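You operate a simulated robot arm through the tools that you are given. There is no shell and no other tool. Be economical: measure what you need, move in short steps, check, and stop when the job is done.

Carry out the task below with a simulated robot arm. There is one attempt and no reset: what you move stays moved.

## Task
Lock the jack, dust off the pump plate, then prime its middle.
Fine: the jack lever locks the jack; use the yellow pad, the yellow brush marked primer and the open primer tin; pad and brush back. Set down upright: yellow brush. A coat counts when it lies all over at full strength: go over it till it gets no stronger. What is to be rubbed or washed off counts as gone when no trace of it is left.

It is judged by the outcome, as a careful person would: the job done as asked, and still so three seconds after it is handed in. It fails if anything else is knocked over, pushed out of place, dropped, spilled or broken.

## Robot
A 7-joint arm with a two-finger parallel gripper on a trunk, on a base that drives. Base frame: it is fixed to the floor where the robot stands at the start and does not move with it; the origin is under the middle of the robot, x ahead of it, y to its left, z up. Units: m, rad, N and s.
With the tool pointing down near the work surface it reaches from about 0.32 to 0.74 m from the robot's upright axis, wherever it stands. Its first joint turns from -2.007 to 2.007 rad. Places, roughly: jack lever [0.5, 0, 0.8]; pump plate [0.6, 0.2, 0.8]. Payload 3.91 kg.
The tool frame sits at the grasp point between the pads (the TCP): z along the fingers, y along the line on which they close. The tips reach 0.03 m beyond it. Largest opening 0.11 m; finger width 0.02, thickness 0.01; the body of the gripper, 0.048 by 0.112 m, starts 0.055 m behind the TCP.
Orientation is that of the tool frame in the base frame, as a unit quaternion [w, x, y, z]. With the fingers straight down and closing along the base's y, the tool's x points along the base's -x, its y along +y and its z along -z.

## Interface
- The arm moves only by the tool send_rows. Its argument "steps" is a list of rows, each a list of 7 numbers: the shift along the base's x, y, z in m, then the turn, a rotation vector about the base's x, y, z in rad, then the finger opening in m, from 0 to 0.11. In form: [[x, y, z, wx, wy, wz, grip], ...]. A call has 1 to 12 rows; each row is the pose to reach, as a shift and turn from the pose commanded when the call began. Each row takes 0.2 s and may step no farther than 0.05 m and 0.15 rad from the row before; otherwise, or with a gripper value out of range, the whole call is refused. A pose out of reach is approached as far as the arm can. The call stops where the force on the tool passes 40 N (or 10 N more than at its start, if that is more) or the arm is blocked; 0.2 s more then pass. The fingers move at their own pace (about 0.108 m/s each) and stop on an object; they squeeze with about 35 N. The grip force told is the motor's: it shows also when the fingers shut on nothing. Time passes only in rows, and 0.2 s behind the last, so rows that repeat a pose let the fingers close. The reply holds the time, the measured pose of the TCP, the force on the tool along the base axes, the opening and the grip force, in the units named above and with some noise, with the torque about the TCP (base axes, N m) and any sound that the robot's microphone picked up.
- Cameras (640 x 400 px; columns grow to the right, rows downward): "scene" is now at [0.0088, 0.1743, 1.649]; the picture's right is [0.28, -0.96, 0.00], its down [-0.79, -0.23, -0.57] and it looks along [0.55, 0.16, -0.82] (base axes); focal length 248 px, centre (320, 200). "wrist" rides on the gripper at [0.072, 0.017, -0.103] in the tool frame; the picture's right is [-0.23, 0.97, 0.00], its down [-0.76, -0.18, -0.62] and it looks along [-0.61, -0.14, 0.78] (tool axes); focal length 222 px, centre (320, 200). There is no depth. A picture from a camera that has moved, and an enlarged one, comes with that camera's place and axes in the base frame and with its lens.
- grab_frame(camera): a new picture of that camera. No time passes.
- move_column(by): slides the trunk up (or, below 0, down) by that many m; the arm and the scene camera ride with it, the base frame stays. It gives what a move gives, with no picture.
- base_move(legs): drives the robot by 1 to 6 legs, each [ahead, turn to the left] in m and rad, along the robot's own axes; the way and the turn of a leg run together, so that a leg with both is an arc; at most 1.5 m and 3.142 rad a leg. The arm and the cameras ride along, it lands a little off, and it stops where it bumps. It gives what a move gives.
- head_to(pan, tilt): turns the head with the scene camera to pan (to the left, within 2.705 rad either way) and tilt (down, from -0.506 to 1.204), counted from straight ahead of the robot. It gives what a move gives.
- inspect(camera, box): a new picture of the part [left, top, right, bottom] of that camera's present view, enlarged. No time passes.
- sign_off(): hands the job in; it is judged then, once.

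Go step by step. Nothing tells you exact positions but the pictures and the camera data: compare them with the known pose of the tool, close in by small moves and look again before you grip or let go. The budget is 120 turns and 78 pictures, counting those below and the enlarged ones. Unless the task says otherwise, let go and move clear before handing in, and close with one line.

The tools are called as name(argument=value, ...) on one line, values as JSON. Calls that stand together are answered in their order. send_rows: Moves the arm, as the interface text tells. Its arguments: {"type":"object","properties":{"steps":{"type":"array"}},"required":["steps"]} The other tools are called the same way: move_column (by) slides the trunk up or down; base_move (legs) drives the base; head_to (pan, tilt) turns the head that bears the scene camera; grab_frame (camera) takes a picture; inspect (camera, box) takes an enlarged picture of a part of a camera's view; sign_off () hands the job in.

At the start:

```text
time: 0.0
ee_pos: [0.3385, 0.3276, 1.1535]
tool_rot: [0.0, -0.005, 1.0, 0.0]
force: [0.2, 0.0, 0.3]
ft_torque: [0.04, -0.02, 0.02]
width: 0.1101
grip_force: 0.0
trunk travel left (down, up): [-0.775, 0.215]
robot x, y, heading: [0.0026, 0.0022, -0.005]
head pan, tilt: [0.283, 0.962]
```

scene: 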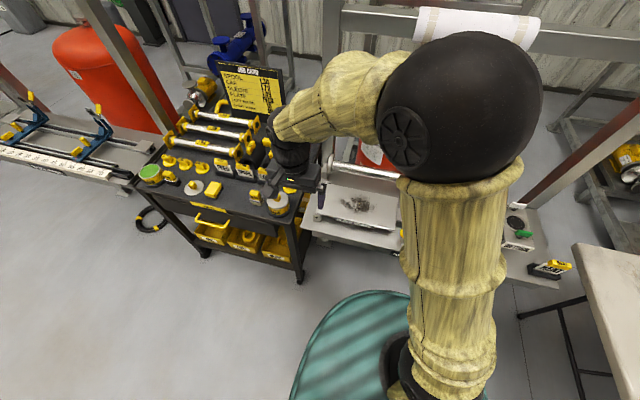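
wrist: 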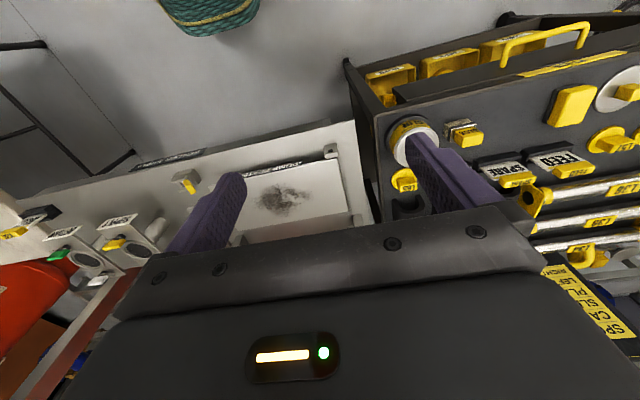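

I see a tool cart with yellow items on the left, the plate with a dark dust smudge in the middle, and a jack area to its right. I'll take enlarged pictures first to identify things.

inspect(camera="scene", box=[120, 60, 320, 250])

inspect(camera="wrist", box=[340, 40, 640, 240])

inspect(camera="wrist", box=[0, 120, 380, 300])

```text
2.11 times, centred on (220, 155) of scene
camera zoom: at [0.0088, 0.1743, 1.649], right [0.28, -0.96, 0.0], down [-0.79, -0.23, -0.57], along [0.55, 0.16, -0.82], focal length 523 px, centre (530, 295)
```

zoom: 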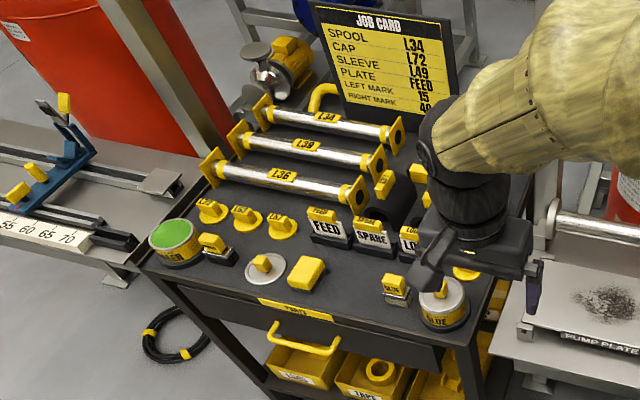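

```text
2.00 times, centred on (490, 140) of wrist
camera zoom: at [0.2658, 0.3444, 1.258], right [0.22, 0.98, 0.0], down [0.76, -0.17, 0.62], along [0.61, -0.14, -0.78], focal length 444 px, centre (-20, 320)
```

zoom: 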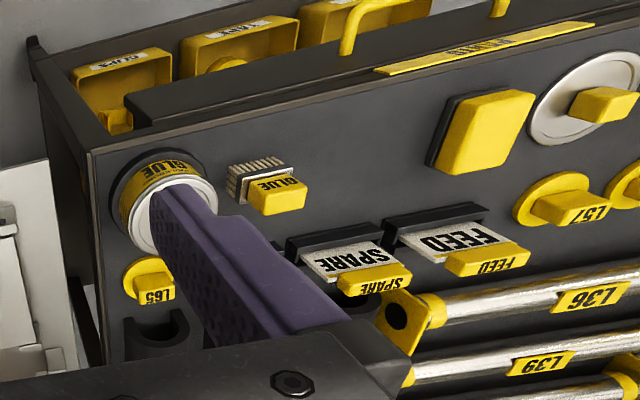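

```text
1.68 times, centred on (190, 210) of wrist
camera zoom: at [0.2658, 0.3444, 1.258], right [0.22, 0.98, 0.0], down [0.76, -0.17, 0.62], along [0.61, -0.14, -0.78], focal length 374 px, centre (539, 183)
```

zoom: 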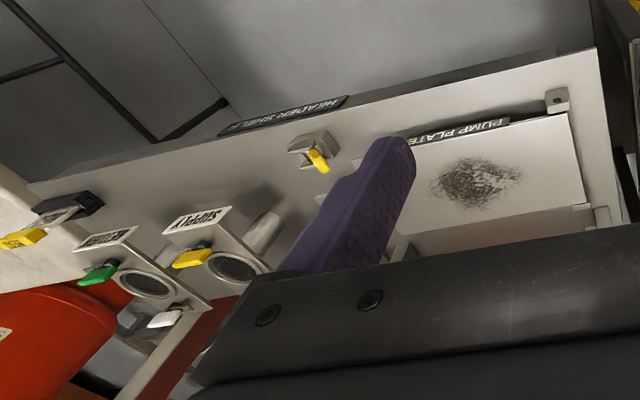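

The pad, tins and brushes stand on the cart; I need their labels. Enlarging more.

inspect(camera="scene", box=[130, 140, 230, 210])

inspect(camera="scene", box=[220, 150, 320, 220])

inspect(camera="scene", box=[490, 170, 600, 290])

```text
5.71 times, centred on (180, 175) of scene
camera zoom: at [0.0088, 0.1743, 1.649], right [0.28, -0.96, 0.0], down [-0.79, -0.23, -0.57], along [0.55, 0.16, -0.82], focal length 1420 px, centre (1120, 343)
```

zoom: 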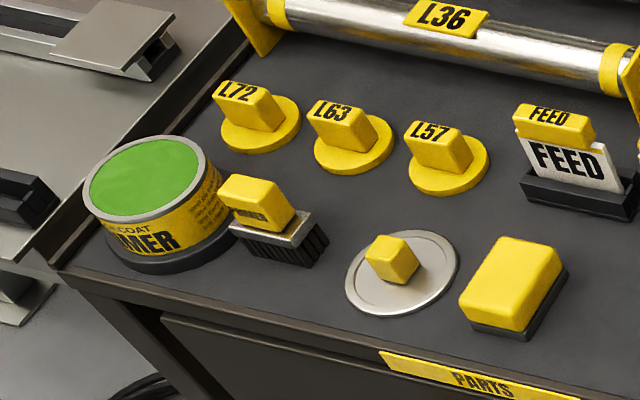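

```text
5.71 times, centred on (270, 185) of scene
camera zoom: at [0.0088, 0.1743, 1.649], right [0.28, -0.96, 0.0], down [-0.79, -0.23, -0.57], along [0.55, 0.16, -0.82], focal length 1420 px, centre (606, 286)
```

zoom: 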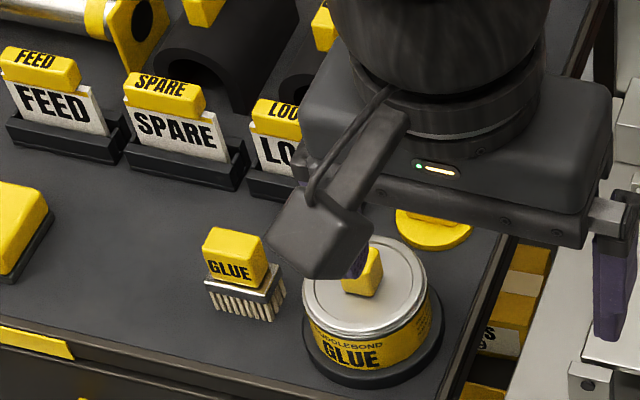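

```text
3.33 times, centred on (545, 230) of scene
camera zoom: at [0.0088, 0.1743, 1.649], right [0.28, -0.96, 0.0], down [-0.79, -0.23, -0.57], along [0.55, 0.16, -0.82], focal length 828 px, centre (-430, 100)
```

zoom: 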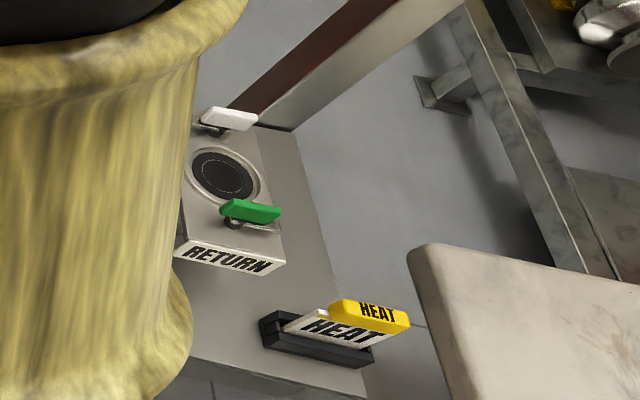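

The open primer tin (green), primer brush, lid and yellow pad are on the cart's left part; they're out of reach from here, so I'll drive later. First the jack lever, the small yellow lever near [0.49, -0.03]; I move the arm over to view it.

send_rows(steps=[[0, -0.05, 0, 0, 0, 0, 0.11], [0, -0.1, 0, 0, 0, 0, 0.11], [0, -0.15, 0, 0, 0, 0, 0.11], [0, -0.2, 0, 0, 0, 0, 0.11], [0, -0.25, 0, 0, 0, 0, 0.11], [0, -0.3, 0, 0, 0, 0, 0.11], [0, -0.34, -0.03, 0, 0, 0, 0.11], [0, -0.34, -0.08, 0, 0, 0, 0.11], [0, -0.34, -0.1, 0, 0, 0, 0.11], [0, -0.34, -0.1, 0, 0, 0, 0.11]])

grab_frame(camera="wrist")

grab_frame(camera="scene")

```text
time: 2.2
ee_pos: [0.3403, -0.0116, 1.0553]
tool_rot: [0.0, -0.005, 1.0, 0.0]
force: [-0.6, 0.2, 0.2]
ft_torque: [-0.03, -0.02, 0.0]
width: 0.1101
grip_force: 0.1
trunk travel left (down, up): [-0.775, 0.215]
robot x, y, heading: [-0.0043, -0.003, -0.002]
head pan, tilt: [0.283, 0.962]
```

```text
69 pictures are left
camera wrist: at [0.2671, 0.0036, 1.159], right [0.22, 0.98, 0.0], down [0.76, -0.17, 0.62], along [0.61, -0.14, -0.78], focal length 222 px, centre (320, 200)
```

wrist: 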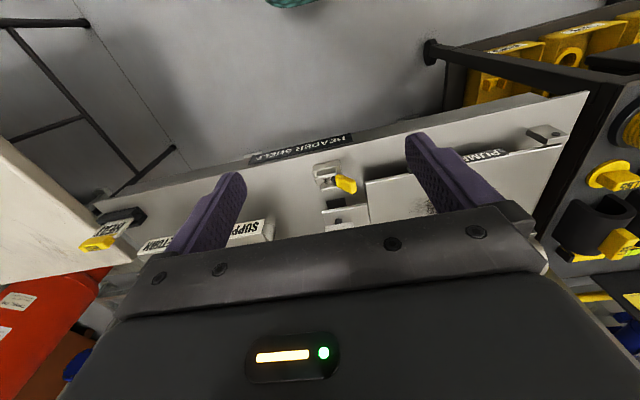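

```text
68 pictures are left
camera scene: at [0.0086, 0.1743, 1.649], right [0.28, -0.96, 0.0], down [-0.79, -0.23, -0.57], along [0.55, 0.16, -0.82], focal length 248 px, centre (320, 200)
```

scene: 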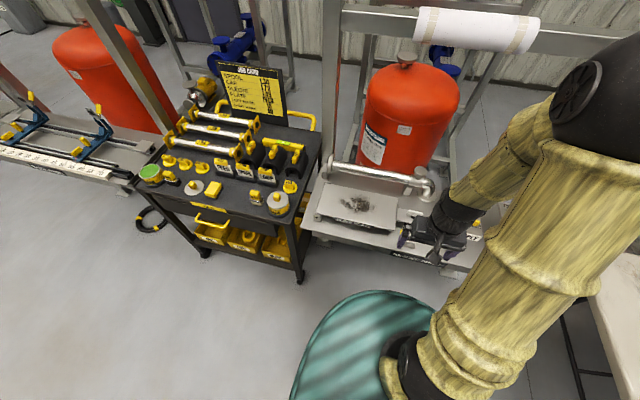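

inspect(camera="wrist", box=[260, 120, 420, 240])

inspect(camera="scene", box=[300, 150, 460, 260])

```text
3.33 times, centred on (340, 180) of wrist
camera zoom: at [0.2671, 0.0036, 1.159], right [0.22, 0.98, 0.0], down [0.76, -0.17, 0.62], along [0.61, -0.14, -0.78], focal length 740 px, centre (253, 267)
```

zoom: 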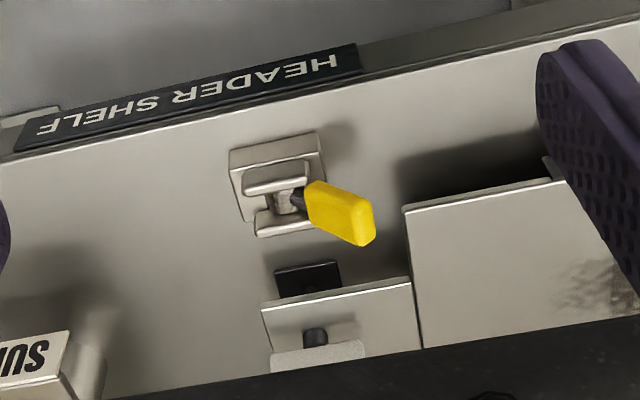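

```text
3.64 times, centred on (380, 205) of scene
camera zoom: at [0.0086, 0.1743, 1.649], right [0.28, -0.96, 0.0], down [-0.79, -0.23, -0.57], along [0.55, 0.16, -0.82], focal length 903 px, centre (102, 182)
```

zoom: 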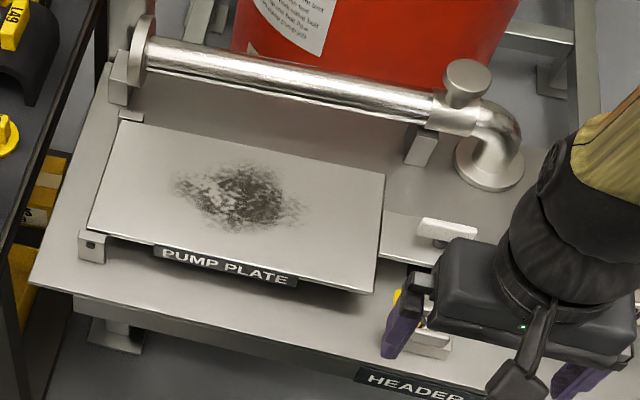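

The lever pivots in a clevis with its grip leaning toward +y and up. I want a closer look to tell what the locked position is.

send_rows(steps=[[0.02, -0.03, -0.04, 0, 0, 0, 0.11], [0.04, -0.06, -0.08, 0, 0, 0, 0.11], [0.04, -0.08, -0.12, 0, 0, 0, 0.11], [0.04, -0.08, -0.12, 0, 0, 0, 0.11]])

grab_frame(camera="wrist")

```text
refused: row 1 steps farther than a row can; nothing moved
```

```text
65 pictures are left
camera wrist: at [0.2671, 0.0036, 1.159], right [0.22, 0.98, 0.0], down [0.76, -0.17, 0.62], along [0.61, -0.14, -0.78], focal length 222 px, centre (320, 200)
```

wrist: 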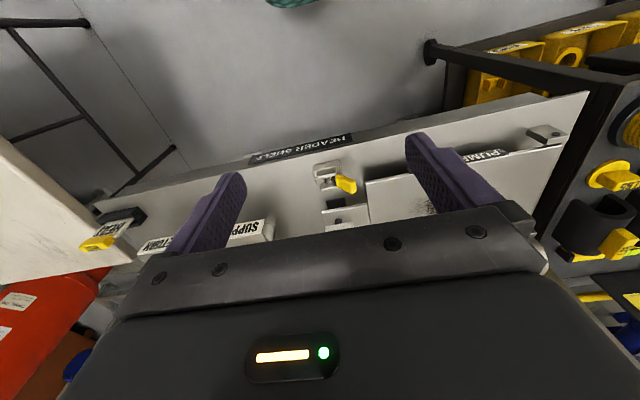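

The step was too long; I redo it with shorter rows.

send_rows(steps=[[0.015, -0.02, -0.03, 0, 0, 0, 0.11], [0.03, -0.04, -0.06, 0, 0, 0, 0.11], [0.04, -0.06, -0.09, 0, 0, 0, 0.11], [0.04, -0.08, -0.12, 0, 0, 0, 0.11], [0.04, -0.08, -0.12, 0, 0, 0, 0.11]])

grab_frame(camera="wrist")

```text
time: 3.4
ee_pos: [0.38, -0.0915, 0.9352]
tool_rot: [-0.001, -0.004, 1.0, 0.0]
force: [0.5, 0.3, 0.4]
ft_torque: [-0.03, 0.0, -0.01]
width: 0.1101
grip_force: 0.0
trunk travel left (down, up): [-0.775, 0.215]
robot x, y, heading: [-0.0006, 0.0033, 0.003]
head pan, tilt: [0.283, 0.962]
```

```text
64 pictures are left
camera wrist: at [0.3065, -0.0749, 1.0388], right [0.22, 0.98, 0.0], down [0.76, -0.17, 0.62], along [0.61, -0.14, -0.78], focal length 222 px, centre (320, 200)
```

wrist: 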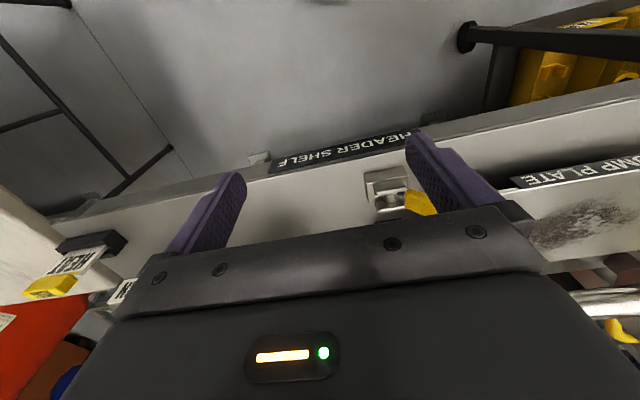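

The grip's center triangulates to about (0.493, 0.00, 0.843), with the pivot near (0.48, -0.035, 0.81). I'll turn the tool 90° so the fingers close along x, and hover above the grip.

send_rows(steps=[[0, 0, 0.01, 0, 0, 0.14, 0.08], [0.01, 0.01, 0.02, 0, 0, 0.28, 0.08], [0.02, 0.01, 0.03, 0, 0, 0.42, 0.08], [0.03, 0.01, 0.03, 0, 0, 0.56, 0.08], [0.04, 0.01, 0.03, 0, 0, 0.7, 0.08], [0.05, 0.01, 0.03, 0, 0, 0.84, 0.08], [0.06, 0.01, 0.03, 0, 0, 0.98, 0.08], [0.07, 0.01, 0.03, 0, 0, 1.12, 0.08], [0.08, 0.02, 0.03, 0, 0, 1.26, 0.08], [0.09, 0.03, 0.03, 0, 0, 1.4, 0.08], [0.1, 0.04, 0.03, 0, 0, 1.54, 0.08], [0.11, 0.04, 0.03, 0, 0, 1.571, 0.08]])

grab_frame(camera="wrist")

grab_frame(camera="scene")

```text
time: 6.0
ee_pos: [0.4888, -0.0513, 0.9643]
tool_rot: [0.0, 0.711, -0.703, 0.0]
force: [-0.1, 0.7, -0.2]
ft_torque: [0.01, 0.02, 0.01]
width: 0.0802
grip_force: 0.1
trunk travel left (down, up): [-0.775, 0.215]
robot x, y, heading: [-0.0006, 0.0039, -0.002]
head pan, tilt: [0.283, 0.962]
```

```text
63 pictures are left
camera wrist: at [0.4721, -0.1243, 1.068], right [-0.98, 0.22, 0.0], down [0.17, 0.76, 0.62], along [0.13, 0.61, -0.78], focal length 222 px, centre (320, 200)
```

wrist: 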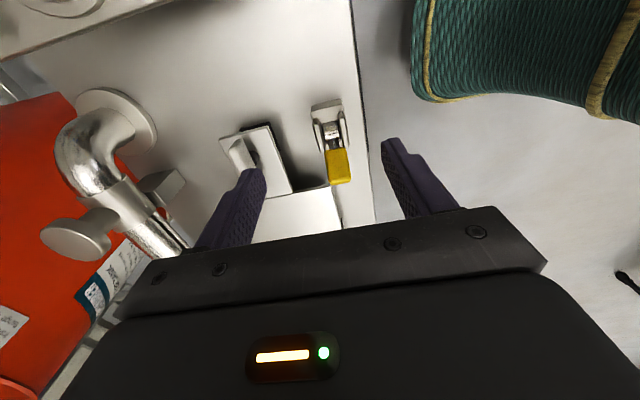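

```text
62 pictures are left
camera scene: at [0.009, 0.1738, 1.649], right [0.28, -0.96, 0.0], down [-0.79, -0.23, -0.57], along [0.55, 0.16, -0.82], focal length 248 px, centre (320, 200)
```

scene: 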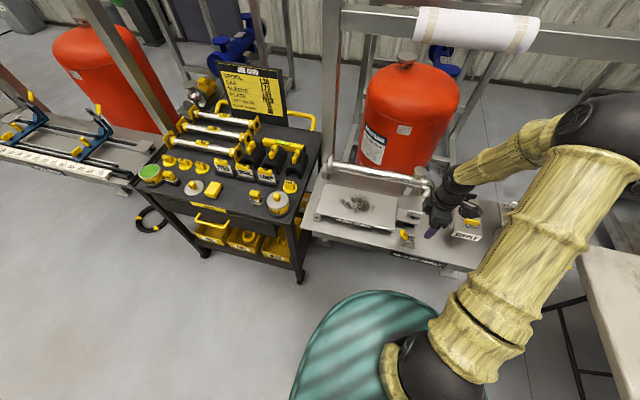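

inspect(camera="wrist", box=[220, 80, 400, 220])

inspect(camera="scene", box=[360, 200, 460, 270])

```text
2.86 times, centred on (310, 150) of wrist
camera zoom: at [0.4721, -0.1243, 1.068], right [-0.98, 0.22, 0.0], down [0.17, 0.76, 0.62], along [0.13, 0.61, -0.78], focal length 635 px, centre (349, 343)
```

zoom: 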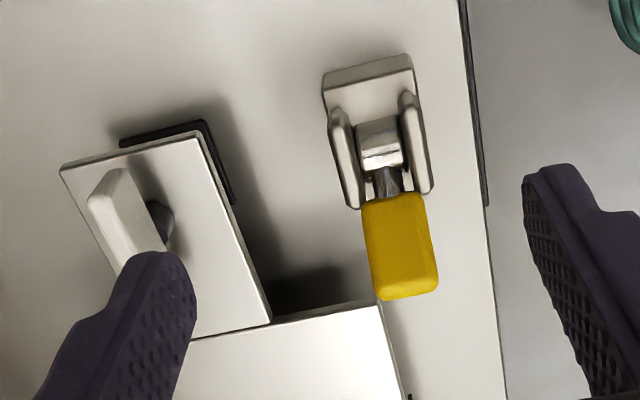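

```text
5.71 times, centred on (410, 235) of scene
camera zoom: at [0.009, 0.1738, 1.649], right [0.28, -0.96, 0.0], down [-0.79, -0.23, -0.57], along [0.55, 0.16, -0.82], focal length 1420 px, centre (-194, 0)
```

zoom: 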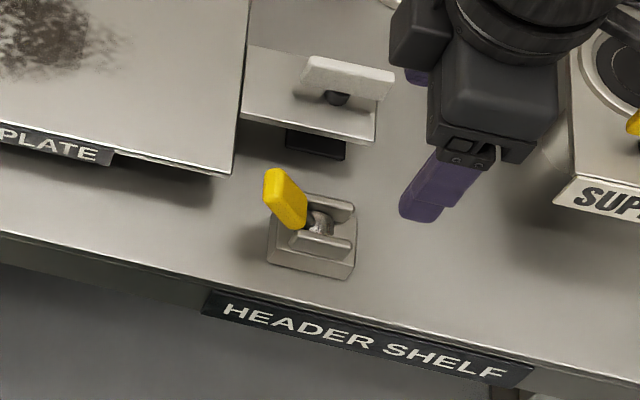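

The lever swings in the y–z plane; the grip sits at about (0.483, 0.003, 0.843). I descend with the fingers open 0.06 and close on it.

send_rows(steps=[[-0.006, 0.03, 0, 0, 0, 0, 0.06], [-0.006, 0.055, -0.02, 0, 0, 0, 0.06], [-0.006, 0.055, -0.06, 0, 0, 0, 0.06], [-0.006, 0.055, -0.09, 0, 0, 0, 0.06], [-0.006, 0.055, -0.117, 0, 0, 0, 0.06], [-0.006, 0.055, -0.117, 0, 0, 0, 0.06]])

inspect(camera="scene", box=[360, 200, 460, 270])

grab_frame(camera="wrist")

```text
time: 7.4
ee_pos: [0.4818, 0.001, 0.8473]
tool_rot: [0.0, 0.71, -0.704, 0.0]
force: [-0.3, -0.5, 0.5]
ft_torque: [-0.01, -0.01, -0.02]
width: 0.0598
grip_force: 0.0
trunk travel left (down, up): [-0.775, 0.215]
robot x, y, heading: [0.0003, -0.0035, 0.003]
head pan, tilt: [0.283, 0.962]
```

```text
5.71 times, centred on (410, 235) of scene
camera zoom: at [0.0084, 0.174, 1.649], right [0.28, -0.96, 0.0], down [-0.79, -0.23, -0.57], along [0.55, 0.16, -0.82], focal length 1420 px, centre (-194, 0)
```

zoom: 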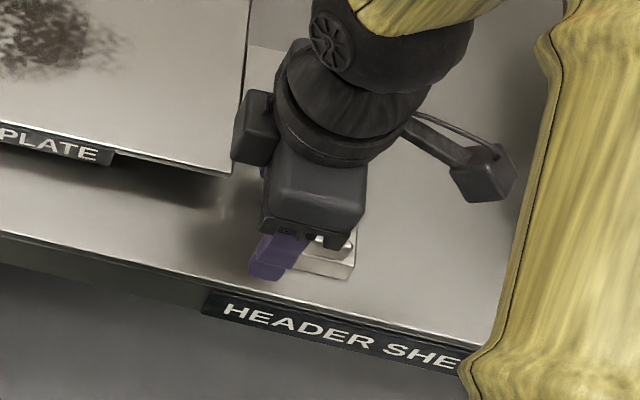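

```text
58 pictures are left
camera wrist: at [0.4641, -0.0715, 0.9509], right [-0.98, 0.22, 0.0], down [0.17, 0.76, 0.62], along [0.14, 0.61, -0.78], focal length 222 px, centre (320, 200)
```

wrist: 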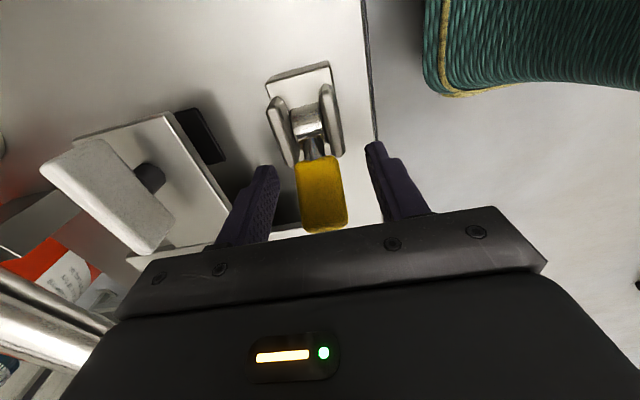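

The grip is between the fingers. I close and start swinging it gently toward -y, watching the force.

send_rows(steps=[[0, 0, 0, 0, 0, 0, 0.0], [0, 0, 0, 0, 0, 0, 0.0], [0, 0, 0, 0, 0, 0, 0.0], [0, -0.005, 0.0035, 0, 0, 0, 0.0], [0, -0.01, 0.0065, 0, 0, 0, 0.0], [0, -0.016, 0.0085, 0, 0, 0, 0.0], [0, -0.016, 0.0085, 0, 0, 0, 0.0]])

```text
time: 8.4
ee_pos: [0.4796, 0.0014, 0.8483]
tool_rot: [0.001, 0.711, -0.703, -0.005]
force: [5.2, 2.2, -21.6]
ft_torque: [0.22, -0.44, -0.12]
width: 0.036
grip_force: 45.1
trunk travel left (down, up): [-0.775, 0.215]
robot x, y, heading: [-0.0026, -0.0008, 0.003]
head pan, tilt: [0.283, 0.962]
stopped in row 5: the force on the tool passed its limit at 47 N (the readings are from after the stop); the commanded pose is now the measured one
```

The lever resisted on that side (mostly a downward pull). I look before trying the other way.

grab_frame(camera="wrist")

```text
57 pictures are left
camera wrist: at [0.4645, -0.0724, 0.9505], right [-0.98, 0.22, 0.01], down [0.17, 0.76, 0.63], along [0.13, 0.61, -0.78], focal length 222 px, centre (320, 200)
```

wrist: 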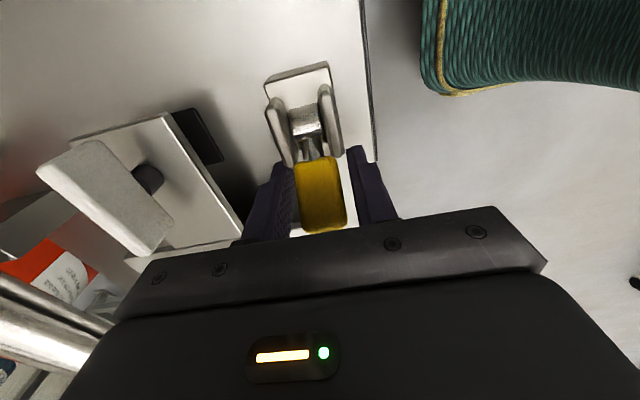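

It seems the fingertips caught the clevis cheeks (0.036 wide) rather than the narrower grip. I open, go up 15 mm and 8 mm toward +y, and close again.

send_rows(steps=[[0, 0, 0, 0, 0, 0, 0.06], [0, 0, 0, 0, 0, 0, 0.06], [0.002, 0.005, 0.01, 0, 0, 0, 0.06], [0.002, 0.008, 0.018, 0, 0, 0, 0.06], [0.002, 0.008, 0.018, 0, 0, 0, 0.0], [0.002, 0.008, 0.018, 0, 0, 0, 0.0], [0.002, 0.008, 0.018, 0, 0, 0, 0.0]])

grab_frame(camera="wrist")

```text
time: 10.1
ee_pos: [0.4794, 0.0076, 0.8678]
tool_rot: [0.0, 0.712, -0.703, -0.005]
force: [-7.5, 0.2, -0.6]
ft_torque: [0.12, -0.59, 0.62]
width: 0.0241
grip_force: 44.5
trunk travel left (down, up): [-0.775, 0.215]
robot x, y, heading: [-0.0006, 0.0025, 0.0]
head pan, tilt: [0.283, 0.962]
```

```text
56 pictures are left
camera wrist: at [0.4642, -0.0656, 0.9709], right [-0.98, 0.22, 0.01], down [0.17, 0.76, 0.63], along [0.13, 0.61, -0.78], focal length 222 px, centre (320, 200)
```

wrist: 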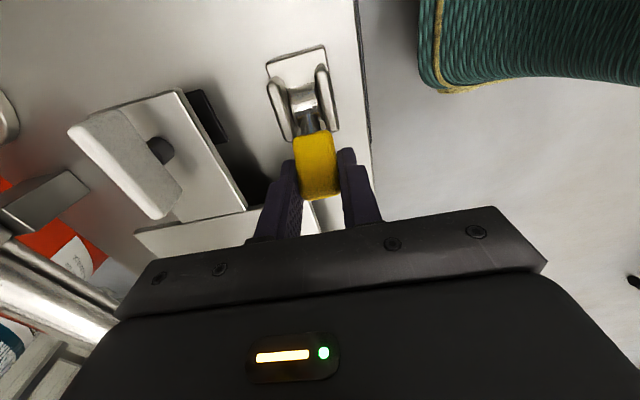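

Now the grip itself is held (0.024 wide). I swing gently toward -y.

send_rows(steps=[[0, -0.005, 0.004, 0, 0, 0, 0.0], [0, -0.01, 0.0075, 0, 0, 0, 0.0], [0, -0.016, 0.01, 0, 0, 0, 0.0], [0, -0.022, 0.012, 0, 0, 0, 0.0], [0, -0.022, 0.012, 0, 0, 0, 0.0]])

```text
time: 11.2
ee_pos: [0.4813, -0.0096, 0.8808]
tool_rot: [0.001, 0.712, -0.702, -0.004]
force: [-14.5, 24.5, -2.8]
ft_torque: [1.5, -0.81, 0.77]
width: 0.0236
grip_force: 44.4
trunk travel left (down, up): [-0.775, 0.215]
robot x, y, heading: [-0.0007, -0.0001, -0.005]
head pan, tilt: [0.283, 0.962]
```

grab_frame(camera="wrist")

```text
55 pictures are left
camera wrist: at [0.4644, -0.0838, 0.9836], right [-0.98, 0.21, 0.01], down [0.17, 0.76, 0.63], along [0.13, 0.61, -0.78], focal length 222 px, centre (320, 200)
```

wrist: 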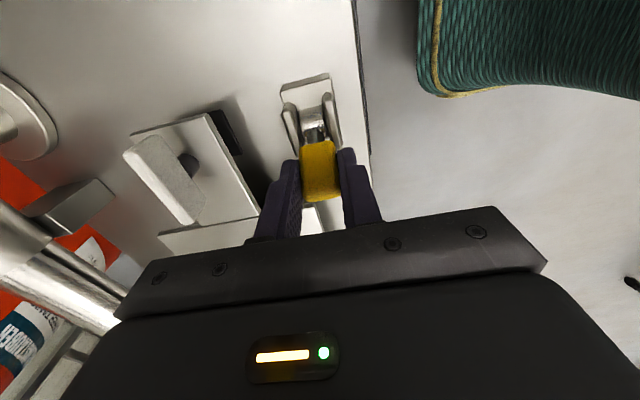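

The lever is turning with my pull (stiff, ~25 N). I continue along the arc.

send_rows(steps=[[0, -0.005, 0.001, 0, 0, 0, 0.0], [0, -0.01, 0.001, 0, 0, 0, 0.0], [0, -0.015, 0.001, 0, 0, 0, 0.0], [0, -0.02, 0.0, 0, 0, 0, 0.0], [0, -0.025, -0.002, 0, 0, 0, 0.0], [0, -0.03, -0.004, 0, 0, 0, 0.0], [0, -0.03, -0.004, 0, 0, 0, 0.0]])

grab_frame(camera="wrist")

```text
time: 12.8
ee_pos: [0.4801, -0.0428, 0.8767]
tool_rot: [0.0, 0.711, -0.704, -0.004]
force: [-3.7, 19.7, 21.3]
ft_torque: [1.4, -0.58, 0.07]
width: 0.0235
grip_force: 45.2
trunk travel left (down, up): [-0.775, 0.215]
robot x, y, heading: [0.0006, 0.0011, -0.003]
head pan, tilt: [0.283, 0.962]
```

```text
54 pictures are left
camera wrist: at [0.4645, -0.1158, 0.9798], right [-0.98, 0.22, 0.0], down [0.17, 0.76, 0.63], along [0.13, 0.61, -0.78], focal length 222 px, centre (320, 200)
```

wrist: 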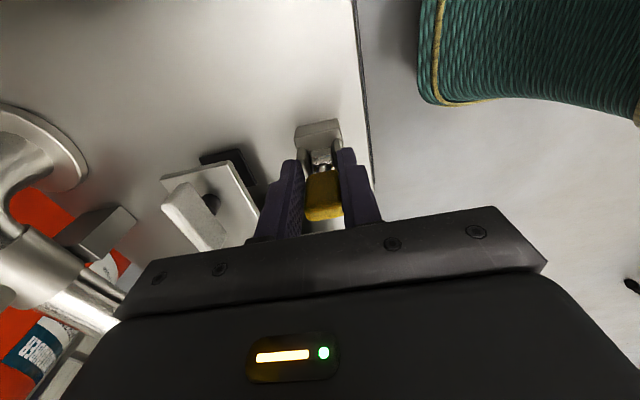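

The lever now stands past upright. I carry on down the -y side until it stops or clicks.

send_rows(steps=[[0, -0.005, 0.0, 0, 0, 0, 0.0], [0, -0.01, -0.003, 0, 0, 0, 0.0], [0, -0.014, -0.007, 0, 0, 0, 0.0], [0, -0.018, -0.011, 0, 0, 0, 0.0], [0, -0.022, -0.016, 0, 0, 0, 0.0], [0, -0.025, -0.021, 0, 0, 0, 0.0], [0, -0.025, -0.021, 0, 0, 0, 0.0]])

grab_frame(camera="wrist")

```text
time: 14.4
ee_pos: [0.4814, -0.0687, 0.8539]
tool_rot: [0.0, 0.711, -0.704, -0.004]
force: [-0.5, -1.5, 0.8]
ft_torque: [0.05, 0.0, 0.04]
width: 0.0001
grip_force: 37.4
trunk travel left (down, up): [-0.775, 0.215]
robot x, y, heading: [-0.0017, 0.0012, 0.004]
head pan, tilt: [0.283, 0.962]
```

```text
53 pictures are left
camera wrist: at [0.4654, -0.1423, 0.9568], right [-0.98, 0.22, 0.01], down [0.17, 0.76, 0.63], along [0.13, 0.61, -0.78], focal length 222 px, centre (320, 200)
```

wrist: 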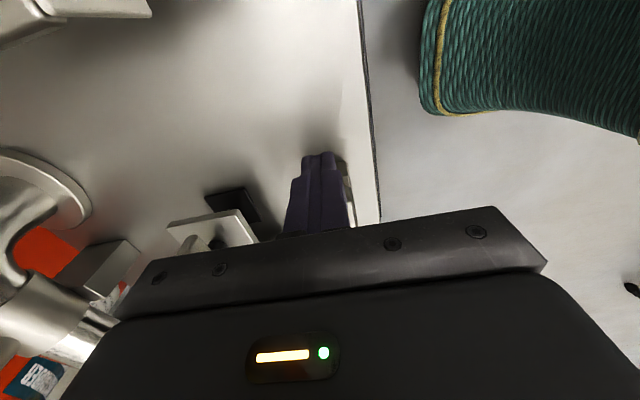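

The fingers slipped off the grip; I lift clear and look where the lever stayed.

send_rows(steps=[[0, -0.02, 0.02, 0, 0, 0, 0.0], [0, -0.02, 0.06, 0, 0, 0, 0.0], [0, -0.02, 0.1, 0, 0, 0, 0.0], [0, -0.02, 0.1, 0, 0, 0, 0.0]])

inspect(camera="wrist", box=[220, 80, 400, 220])

inspect(camera="scene", box=[360, 200, 460, 270])

```text
time: 15.4
ee_pos: [0.4822, -0.0907, 0.9521]
tool_rot: [0.0, 0.711, -0.704, -0.004]
force: [-0.7, 0.4, -0.1]
ft_torque: [0.01, -0.04, 0.03]
width: 0.0
grip_force: 38.1
trunk travel left (down, up): [-0.775, 0.215]
robot x, y, heading: [-0.0002, 0.0018, 0.002]
head pan, tilt: [0.283, 0.962]
```

```text
2.86 times, centred on (310, 150) of wrist
camera zoom: at [0.4665, -0.1637, 1.0562], right [-0.98, 0.22, 0.01], down [0.17, 0.76, 0.63], along [0.13, 0.61, -0.78], focal length 635 px, centre (349, 343)
```

zoom: 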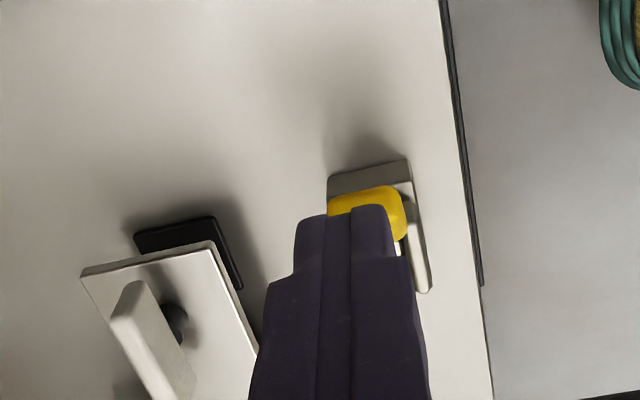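

```text
5.71 times, centred on (410, 235) of scene
camera zoom: at [0.0091, 0.1742, 1.649], right [0.28, -0.96, 0.0], down [-0.79, -0.23, -0.57], along [0.55, 0.16, -0.82], focal length 1420 px, centre (-194, 0)
```

zoom: 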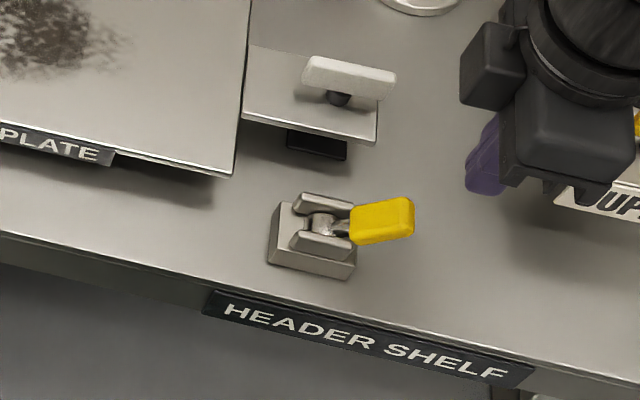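

The lever swung over but perhaps not fully to its stop. I'll press it down from above with the closed fingertips at y ≈ -0.065.

send_rows(steps=[[0, 0.025, -0.02, 0, 0, 0, 0.0], [0, 0.025, -0.05, 0, 0, 0, 0.0], [0, 0.025, -0.06, 0, 0, 0, 0.0], [0, 0.023, -0.07, 0, 0, 0, 0.0], [0, 0.021, -0.08, 0, 0, 0, 0.0], [0, 0.019, -0.09, 0, 0, 0, 0.0], [0, 0.017, -0.1, 0, 0, 0, 0.0], [0, 0.015, -0.11, 0, 0, 0, 0.0]])

inspect(camera="scene", box=[360, 200, 460, 270])

```text
time: 16.2
ee_pos: [0.4792, -0.065, 0.903]
tool_rot: [0.0, 0.711, -0.703, -0.001]
force: [-10.9, 1.5, 24.8]
ft_torque: [-0.07, 0.26, 0.05]
width: 0.0
grip_force: 37.2
trunk travel left (down, up): [-0.775, 0.215]
robot x, y, heading: [0.0032, 0.0011, 0.001]
head pan, tilt: [0.283, 0.962]
stopped in row 3: the force on the tool passed its limit at 44 N (the readings are from after the stop); the commanded pose is now the measured one
```

```text
5.71 times, centred on (410, 235) of scene
camera zoom: at [0.0056, 0.1748, 1.6495], right [0.28, -0.96, 0.0], down [-0.79, -0.23, -0.57], along [0.55, 0.16, -0.82], focal length 1420 px, centre (-194, 0)
```

zoom: 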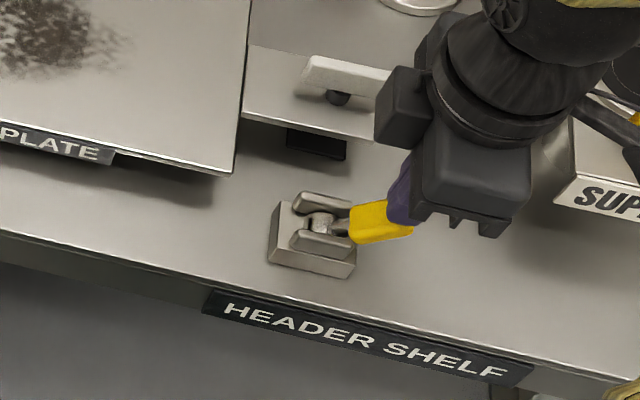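

The tips met the grip at tip height ≈0.873 and stopped on impact. I press again slowly in small steps, to see if it gives.

send_rows(steps=[[0.002, 0, 0.006, 0, 0, 0, 0.0], [0.002, -0.002, 0.003, 0, 0, 0, 0.0], [0.002, -0.002, 0.001, 0, 0, 0, 0.0], [0.002, -0.003, -0.001, 0, 0, 0, 0.0], [0.002, -0.004, -0.003, 0, 0, 0, 0.0], [0.002, -0.005, -0.005, 0, 0, 0, 0.0], [0.002, -0.006, -0.008, 0, 0, 0, 0.0], [0.002, -0.007, -0.011, 0, 0, 0, 0.0], [0.002, -0.007, -0.014, 0, 0, 0, 0.0]])

```text
time: 17.3
ee_pos: [0.4838, -0.0666, 0.9018]
tool_rot: [-0.002, 0.711, -0.703, 0.002]
force: [-8.6, 3.1, 28.3]
ft_torque: [0.03, 0.36, -0.08]
width: 0.0001
grip_force: 37.9
trunk travel left (down, up): [-0.775, 0.215]
robot x, y, heading: [-0.0006, 0.0013, -0.001]
head pan, tilt: [0.283, 0.962]
stopped in row 5: the force on the tool passed its limit at 44 N (the readings are from after the stop); the commanded pose is now the measured one
```

The lever is rigid against its stop now, tilted about 50° on the other side from before: I take it as locked. Next I raise the arm, turn the base to face +y and drive along the cart so the pad and primer come within reach on the robot's right.

send_rows(steps=[[0, 0, 0.04, 0, 0, 0, 0.0], [0, 0, 0.08, 0, 0, 0, 0.0], [-0.02, 0.01, 0.12, 0, 0, 0, 0.03], [-0.05, 0.03, 0.15, 0, 0, 0, 0.03], [-0.08, 0.05, 0.18, 0, 0, 0, 0.03], [-0.11, 0.07, 0.21, 0, 0, 0, 0.03], [-0.11, 0.07, 0.25, 0, 0, 0, 0.03], [-0.11, 0.07, 0.25, 0, 0, 0, 0.03]])

inspect(camera="scene", box=[330, 190, 450, 270])

```text
time: 19.1
ee_pos: [0.376, 0.0034, 1.1507]
tool_rot: [-0.002, 0.711, -0.703, -0.001]
force: [1.4, -0.1, -0.1]
ft_torque: [-0.01, 0.03, -0.02]
width: 0.0301
grip_force: 0.1
trunk travel left (down, up): [-0.775, 0.215]
robot x, y, heading: [-0.0004, 0.0014, -0.003]
head pan, tilt: [0.283, 0.962]
```

```text
5.00 times, centred on (390, 230) of scene
camera zoom: at [0.0089, 0.1741, 1.649], right [0.28, -0.96, 0.0], down [-0.79, -0.23, -0.57], along [0.55, 0.16, -0.82], focal length 1242 px, centre (-30, 50)
```

zoom: 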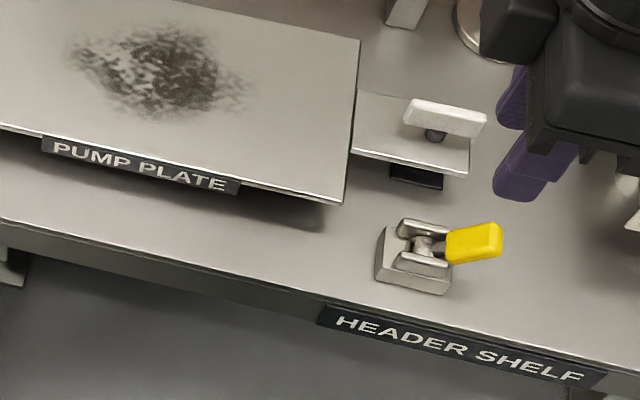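

The lever has stayed over. Now turn the base left and drive along.

base_move(legs=[[0, 1.571]])

```text
time: 25.0
ee_pos: [0.0031, 0.3761, 1.152]
tool_rot: [-0.002, 1.0, -0.003, -0.001]
force: [-0.6, 0.2, 0.1]
ft_torque: [-0.01, -0.02, -0.01]
width: 0.03
grip_force: 0.0
trunk travel left (down, up): [-0.775, 0.215]
robot x, y, heading: [0.0011, 0.0021, 1.554]
head pan, tilt: [0.283, 0.962]
```

base_move(legs=[[0.82, 0.017]])

head_to(pan=-1.5, tilt=0.95)

grab_frame(camera="scene")

```text
time: 30.2
ee_pos: [-0.0029, 1.2139, 1.1513]
tool_rot: [0.0, 1.0, 0.008, -0.001]
force: [0.3, 0.7, -0.5]
ft_torque: [-0.01, -0.01, 0.0]
width: 0.03
grip_force: 0.1
trunk travel left (down, up): [-0.775, 0.215]
robot x, y, heading: [0.0049, 0.8351, 1.58]
head pan, tilt: [0.283, 0.962]
```

```text
time: 32.0
ee_pos: [-0.0039, 1.2144, 1.1512]
tool_rot: [-0.002, 1.0, 0.008, -0.001]
force: [-0.6, -0.1, 0.8]
ft_torque: [0.01, 0.0, 0.05]
width: 0.03
grip_force: 0.0
trunk travel left (down, up): [-0.775, 0.215]
robot x, y, heading: [0.0039, 0.8372, 1.581]
head pan, tilt: [-1.499, 0.949]
```

```text
48 pictures are left
camera scene: at [-0.0773, 0.7827, 1.6499], right [0.08, -1.0, 0.0], down [-0.81, -0.07, -0.58], along [0.58, 0.05, -0.81], focal length 248 px, centre (320, 200)
```

scene: 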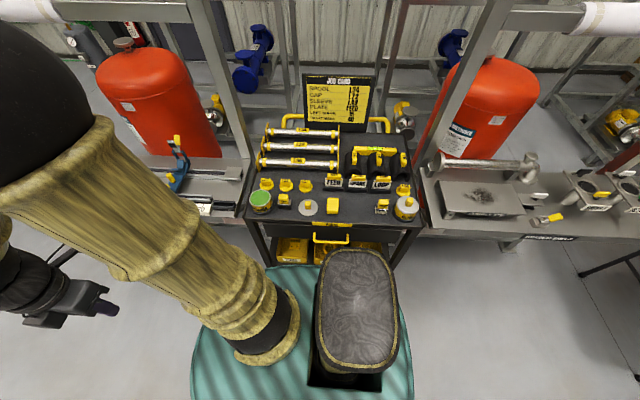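

A clear view of the cart now. I enlarge the primer and pad area to measure.

inspect(camera="scene", box=[240, 170, 350, 240])

```text
5.71 times, centred on (295, 205) of scene
camera zoom: at [-0.0773, 0.7827, 1.6499], right [0.08, -1.0, 0.0], down [-0.81, -0.07, -0.58], along [0.58, 0.05, -0.81], focal length 1420 px, centre (463, 171)
```

zoom: 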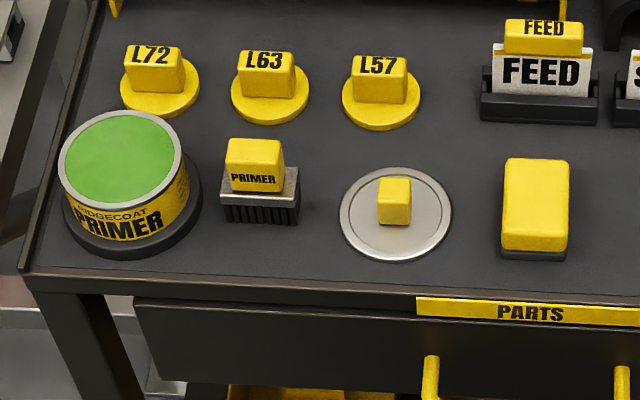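

Measured: pad top ≈ (0.496, 0.78, 0.82), primer brush ≈ (0.488, 0.978, 0.85), tin rim ≈ (0.484, 1.07, 0.855). I swing the arm round toward the cart while turning the tool back.

send_rows(steps=[[0.0475, -0.0014, 0, 0, 0, -0.145, 0.08], [0.093, -0.009, 0, 0, 0, -0.29, 0.08], [0.137, -0.022, 0, 0, 0, -0.435, 0.08], [0.18, -0.041, 0, 0, 0, -0.58, 0.08], [0.219, -0.064, 0, 0, 0, -0.725, 0.08], [0.256, -0.092, 0, 0, 0, -0.87, 0.08], [0.289, -0.1245, 0, 0, 0, -1.015, 0.08], [0.3176, -0.1606, 0, 0, 0, -1.16, 0.08], [0.3418, -0.2, 0, 0, 0, -1.305, 0.08], [0.361, -0.242, 0, 0, 0, -1.45, 0.08], [0.375, -0.286, 0, 0, 0, -1.595, 0.08], [0.383, -0.331, 0, 0, 0, -1.74, 0.08]])

```text
time: 34.6
ee_pos: [0.3787, 0.8799, 1.1539]
tool_rot: [0.002, -0.65, 0.76, 0.0]
force: [-0.4, -0.3, 0.3]
ft_torque: [0.0, -0.01, 0.02]
width: 0.08
grip_force: 0.0
trunk travel left (down, up): [-0.775, 0.215]
robot x, y, heading: [0.0054, 0.8384, 1.581]
head pan, tilt: [-1.499, 0.949]
```

send_rows(steps=[[0.005, -0.01, -0.01, 0, 0, -0.145, 0.08], [0.01, -0.02, -0.02, 0, 0, -0.29, 0.08], [0.015, -0.03, -0.03, 0, 0, -0.435, 0.08], [0.02, -0.04, -0.05, 0, 0, -0.58, 0.08], [0.025, -0.05, -0.07, 0, 0, -0.725, 0.08], [0.03, -0.06, -0.09, 0, 0, -0.87, 0.08], [0.035, -0.07, -0.11, 0, 0, -1.015, 0.08], [0.04, -0.08, -0.13, 0, 0, -1.16, 0.08], [0.04, -0.09, -0.15, 0, 0, -1.305, 0.08], [0.04, -0.1, -0.155, 0, 0, -1.414, 0.08], [0.04, -0.1, -0.155, 0, 0, -1.414, 0.08]])

grab_frame(camera="wrist")

```text
time: 37.0
ee_pos: [0.4203, 0.7814, 0.997]
tool_rot: [0.003, -0.002, 1.0, -0.002]
force: [0.7, 0.7, -0.2]
ft_torque: [0.0, 0.02, 0.0]
width: 0.0799
grip_force: 0.0
trunk travel left (down, up): [-0.775, 0.215]
robot x, y, heading: [0.0038, 0.8381, 1.579]
head pan, tilt: [-1.499, 0.949]
```

```text
46 pictures are left
camera wrist: at [0.3466, 0.7987, 1.1], right [0.22, 0.97, 0.0], down [0.76, -0.17, 0.63], along [0.61, -0.14, -0.78], focal length 222 px, centre (320, 200)
```

wrist: 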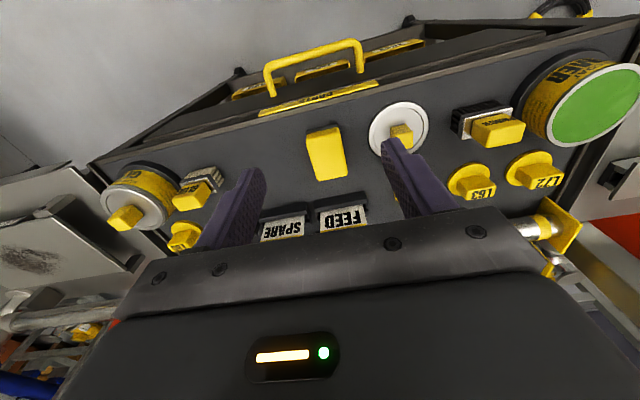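

The pad centers at about (0.49, 0.778). I descend over it with a 0.07 opening.

send_rows(steps=[[0.03, 0, -0.03, 0, 0, 0, 0.07], [0.06, -0.003, -0.06, 0, 0, 0, 0.07], [0.07, -0.003, -0.1, 0, 0, 0, 0.07], [0.07, -0.003, -0.13, 0, 0, 0, 0.07], [0.07, -0.003, -0.13, 0, 0, 0, 0.07]])

inspect(camera="scene", box=[280, 160, 390, 230])

grab_frame(camera="wrist")

```text
time: 38.2
ee_pos: [0.4882, 0.7791, 0.8687]
tool_rot: [0.002, -0.003, 1.0, -0.002]
force: [0.4, -0.4, 0.9]
ft_torque: [-0.02, -0.01, -0.04]
width: 0.07
grip_force: 0.2
trunk travel left (down, up): [-0.775, 0.215]
robot x, y, heading: [0.0048, 0.8382, 1.582]
head pan, tilt: [-1.499, 0.949]
```

```text
5.71 times, centred on (335, 195) of scene
camera zoom: at [-0.0773, 0.7825, 1.6499], right [0.08, -1.0, 0.0], down [-0.81, -0.06, -0.58], along [0.58, 0.05, -0.81], focal length 1420 px, centre (234, 229)
```

zoom: 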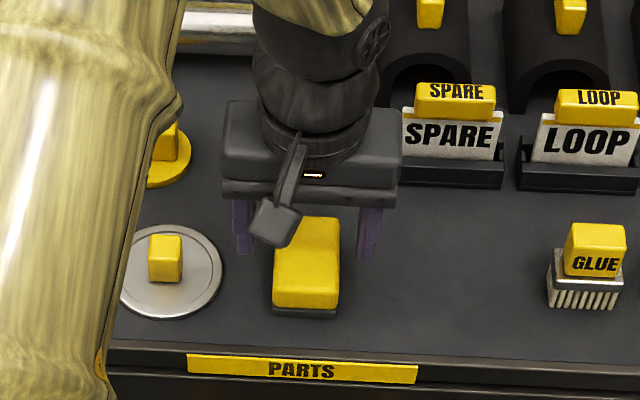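

```text
44 pictures are left
camera wrist: at [0.4146, 0.7948, 0.9713], right [0.22, 0.98, 0.0], down [0.76, -0.17, 0.63], along [0.61, -0.14, -0.78], focal length 222 px, centre (320, 200)
```

wrist: 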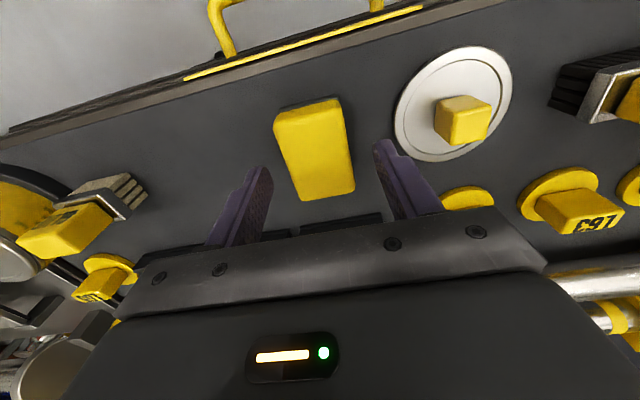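

Alignment is good within 5 mm; I descend and grip the pad.

send_rows(steps=[[-0.002, -0.003, -0.02, 0, 0, 0, 0.07], [-0.002, -0.003, -0.04, 0, 0, 0, 0.07], [-0.002, -0.003, -0.042, 0, 0, 0, 0.0], [-0.002, -0.003, -0.042, 0, 0, 0, 0.0], [-0.002, -0.003, -0.042, 0, 0, 0, 0.0], [-0.002, -0.003, -0.042, 0, 0, 0, 0.0]])

grab_frame(camera="wrist")

```text
time: 39.2
ee_pos: [0.4879, 0.7763, 0.8296]
tool_rot: [0.004, -0.003, 1.0, 0.0]
force: [-8.0, 2.3, 20.4]
ft_torque: [0.55, 0.48, 0.06]
width: 0.0455
grip_force: 35.4
trunk travel left (down, up): [-0.775, 0.215]
robot x, y, heading: [-0.0005, 0.8376, 1.582]
head pan, tilt: [-1.499, 0.949]
stopped in row 4: the force on the tool passed its limit at 42 N (the readings are from after the stop); the commanded pose is now the measured one
```

```text
43 pictures are left
camera wrist: at [0.4128, 0.793, 0.9329], right [0.22, 0.97, 0.0], down [0.76, -0.17, 0.63], along [0.61, -0.14, -0.78], focal length 222 px, centre (320, 200)
```

wrist: 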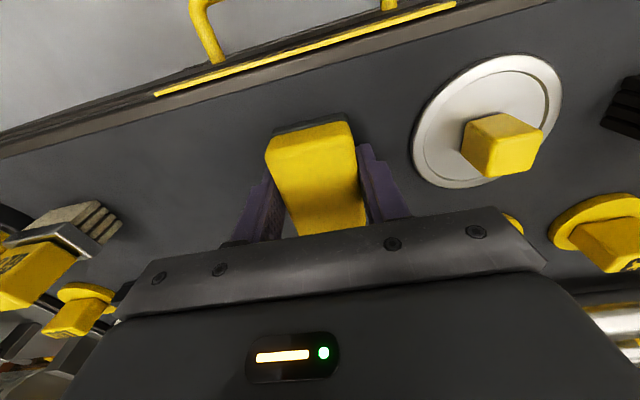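

The pad is held, but the fingertips touch the cart top, so they'd be flush with the pad's underside. I release, rise 10 mm and regrip.

send_rows(steps=[[0, 0, 0, 0, 0, 0, 0.065], [0, 0, 0, 0, 0, 0, 0.065], [-0.001, -0.001, 0.01, 0, 0, 0, 0.065], [-0.001, -0.001, 0.01, 0, 0, 0, 0.065], [-0.001, -0.001, 0.01, 0, 0, 0, 0.0], [-0.001, -0.001, 0.01, 0, 0, 0, 0.0], [-0.001, -0.001, 0.01, 0, 0, 0, 0.0], [-0.001, -0.001, 0.01, 0, 0, 0, 0.0]])

```text
time: 41.0
ee_pos: [0.4866, 0.775, 0.8379]
tool_rot: [0.003, -0.002, 1.0, -0.002]
force: [0.1, -0.2, 0.3]
ft_torque: [0.03, -0.01, 0.01]
width: 0.0456
grip_force: 34.9
trunk travel left (down, up): [-0.775, 0.215]
robot x, y, heading: [0.0017, 0.8379, 1.58]
head pan, tilt: [-1.499, 0.949]
```

Pad held. I lift it, draw in, and drive back toward the plate.

send_rows(steps=[[0, 0, 0.04, 0, 0, 0, 0.0], [0, 0, 0.09, 0, 0, 0, 0.0], [-0.02, 0, 0.13, 0, 0, 0, 0.0], [-0.05, 0, 0.17, 0, 0, 0, 0.0], [-0.08, 0, 0.21, 0, 0, 0, 0.0], [-0.08, 0, 0.21, 0, 0, 0, 0.0]])

base_move(legs=[[-0.6, 0]])

grab_frame(camera="scene")

```text
time: 42.4
ee_pos: [0.4081, 0.775, 1.0495]
tool_rot: [0.003, -0.003, 1.0, -0.001]
force: [0.4, -0.3, 0.3]
ft_torque: [0.01, 0.01, 0.01]
width: 0.0001
grip_force: 34.9
trunk travel left (down, up): [-0.775, 0.215]
robot x, y, heading: [0.0002, 0.8401, 1.583]
head pan, tilt: [-1.499, 0.949]
```

```text
time: 46.3
ee_pos: [0.4141, 0.169, 1.0502]
tool_rot: [0.004, -0.003, 1.0, -0.001]
force: [-0.7, -0.2, 0.0]
ft_torque: [0.01, 0.02, 0.0]
width: 0.0
grip_force: 35.5
trunk travel left (down, up): [-0.775, 0.215]
robot x, y, heading: [0.0053, 0.2284, 1.58]
head pan, tilt: [-1.499, 0.949]
```

```text
42 pictures are left
camera scene: at [-0.0722, 0.1769, 1.6499], right [0.08, -1.0, 0.0], down [-0.81, -0.06, -0.58], along [0.58, 0.05, -0.81], focal length 248 px, centre (320, 200)
```

scene: 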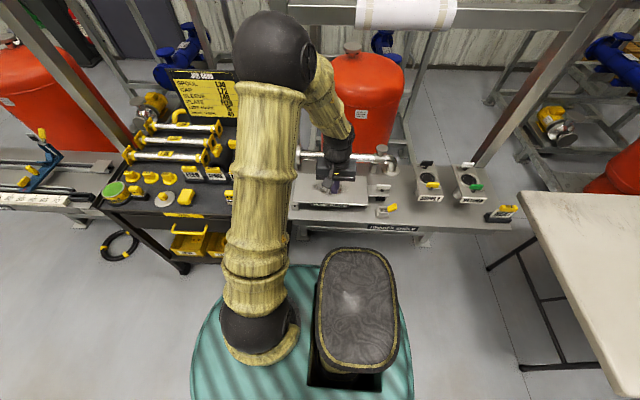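

The fingers are shut on nothing: the pad slipped out at the lift. I look where it is.

inspect(camera="scene", box=[90, 150, 240, 250])

```text
4.00 times, centred on (165, 200) of scene
camera zoom: at [-0.0722, 0.1769, 1.6499], right [0.08, -1.0, 0.0], down [-0.81, -0.06, -0.58], along [0.58, 0.05, -0.81], focal length 994 px, centre (940, 200)
```

zoom: 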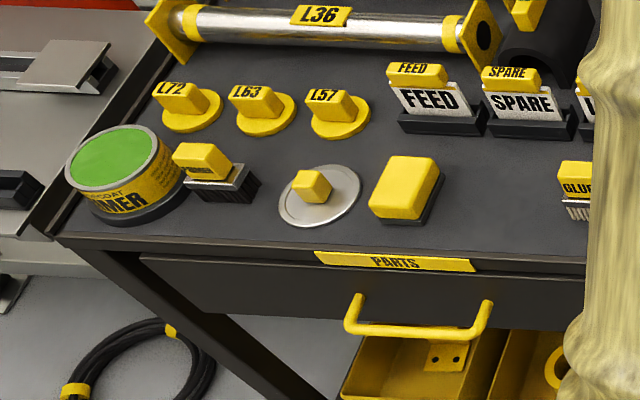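

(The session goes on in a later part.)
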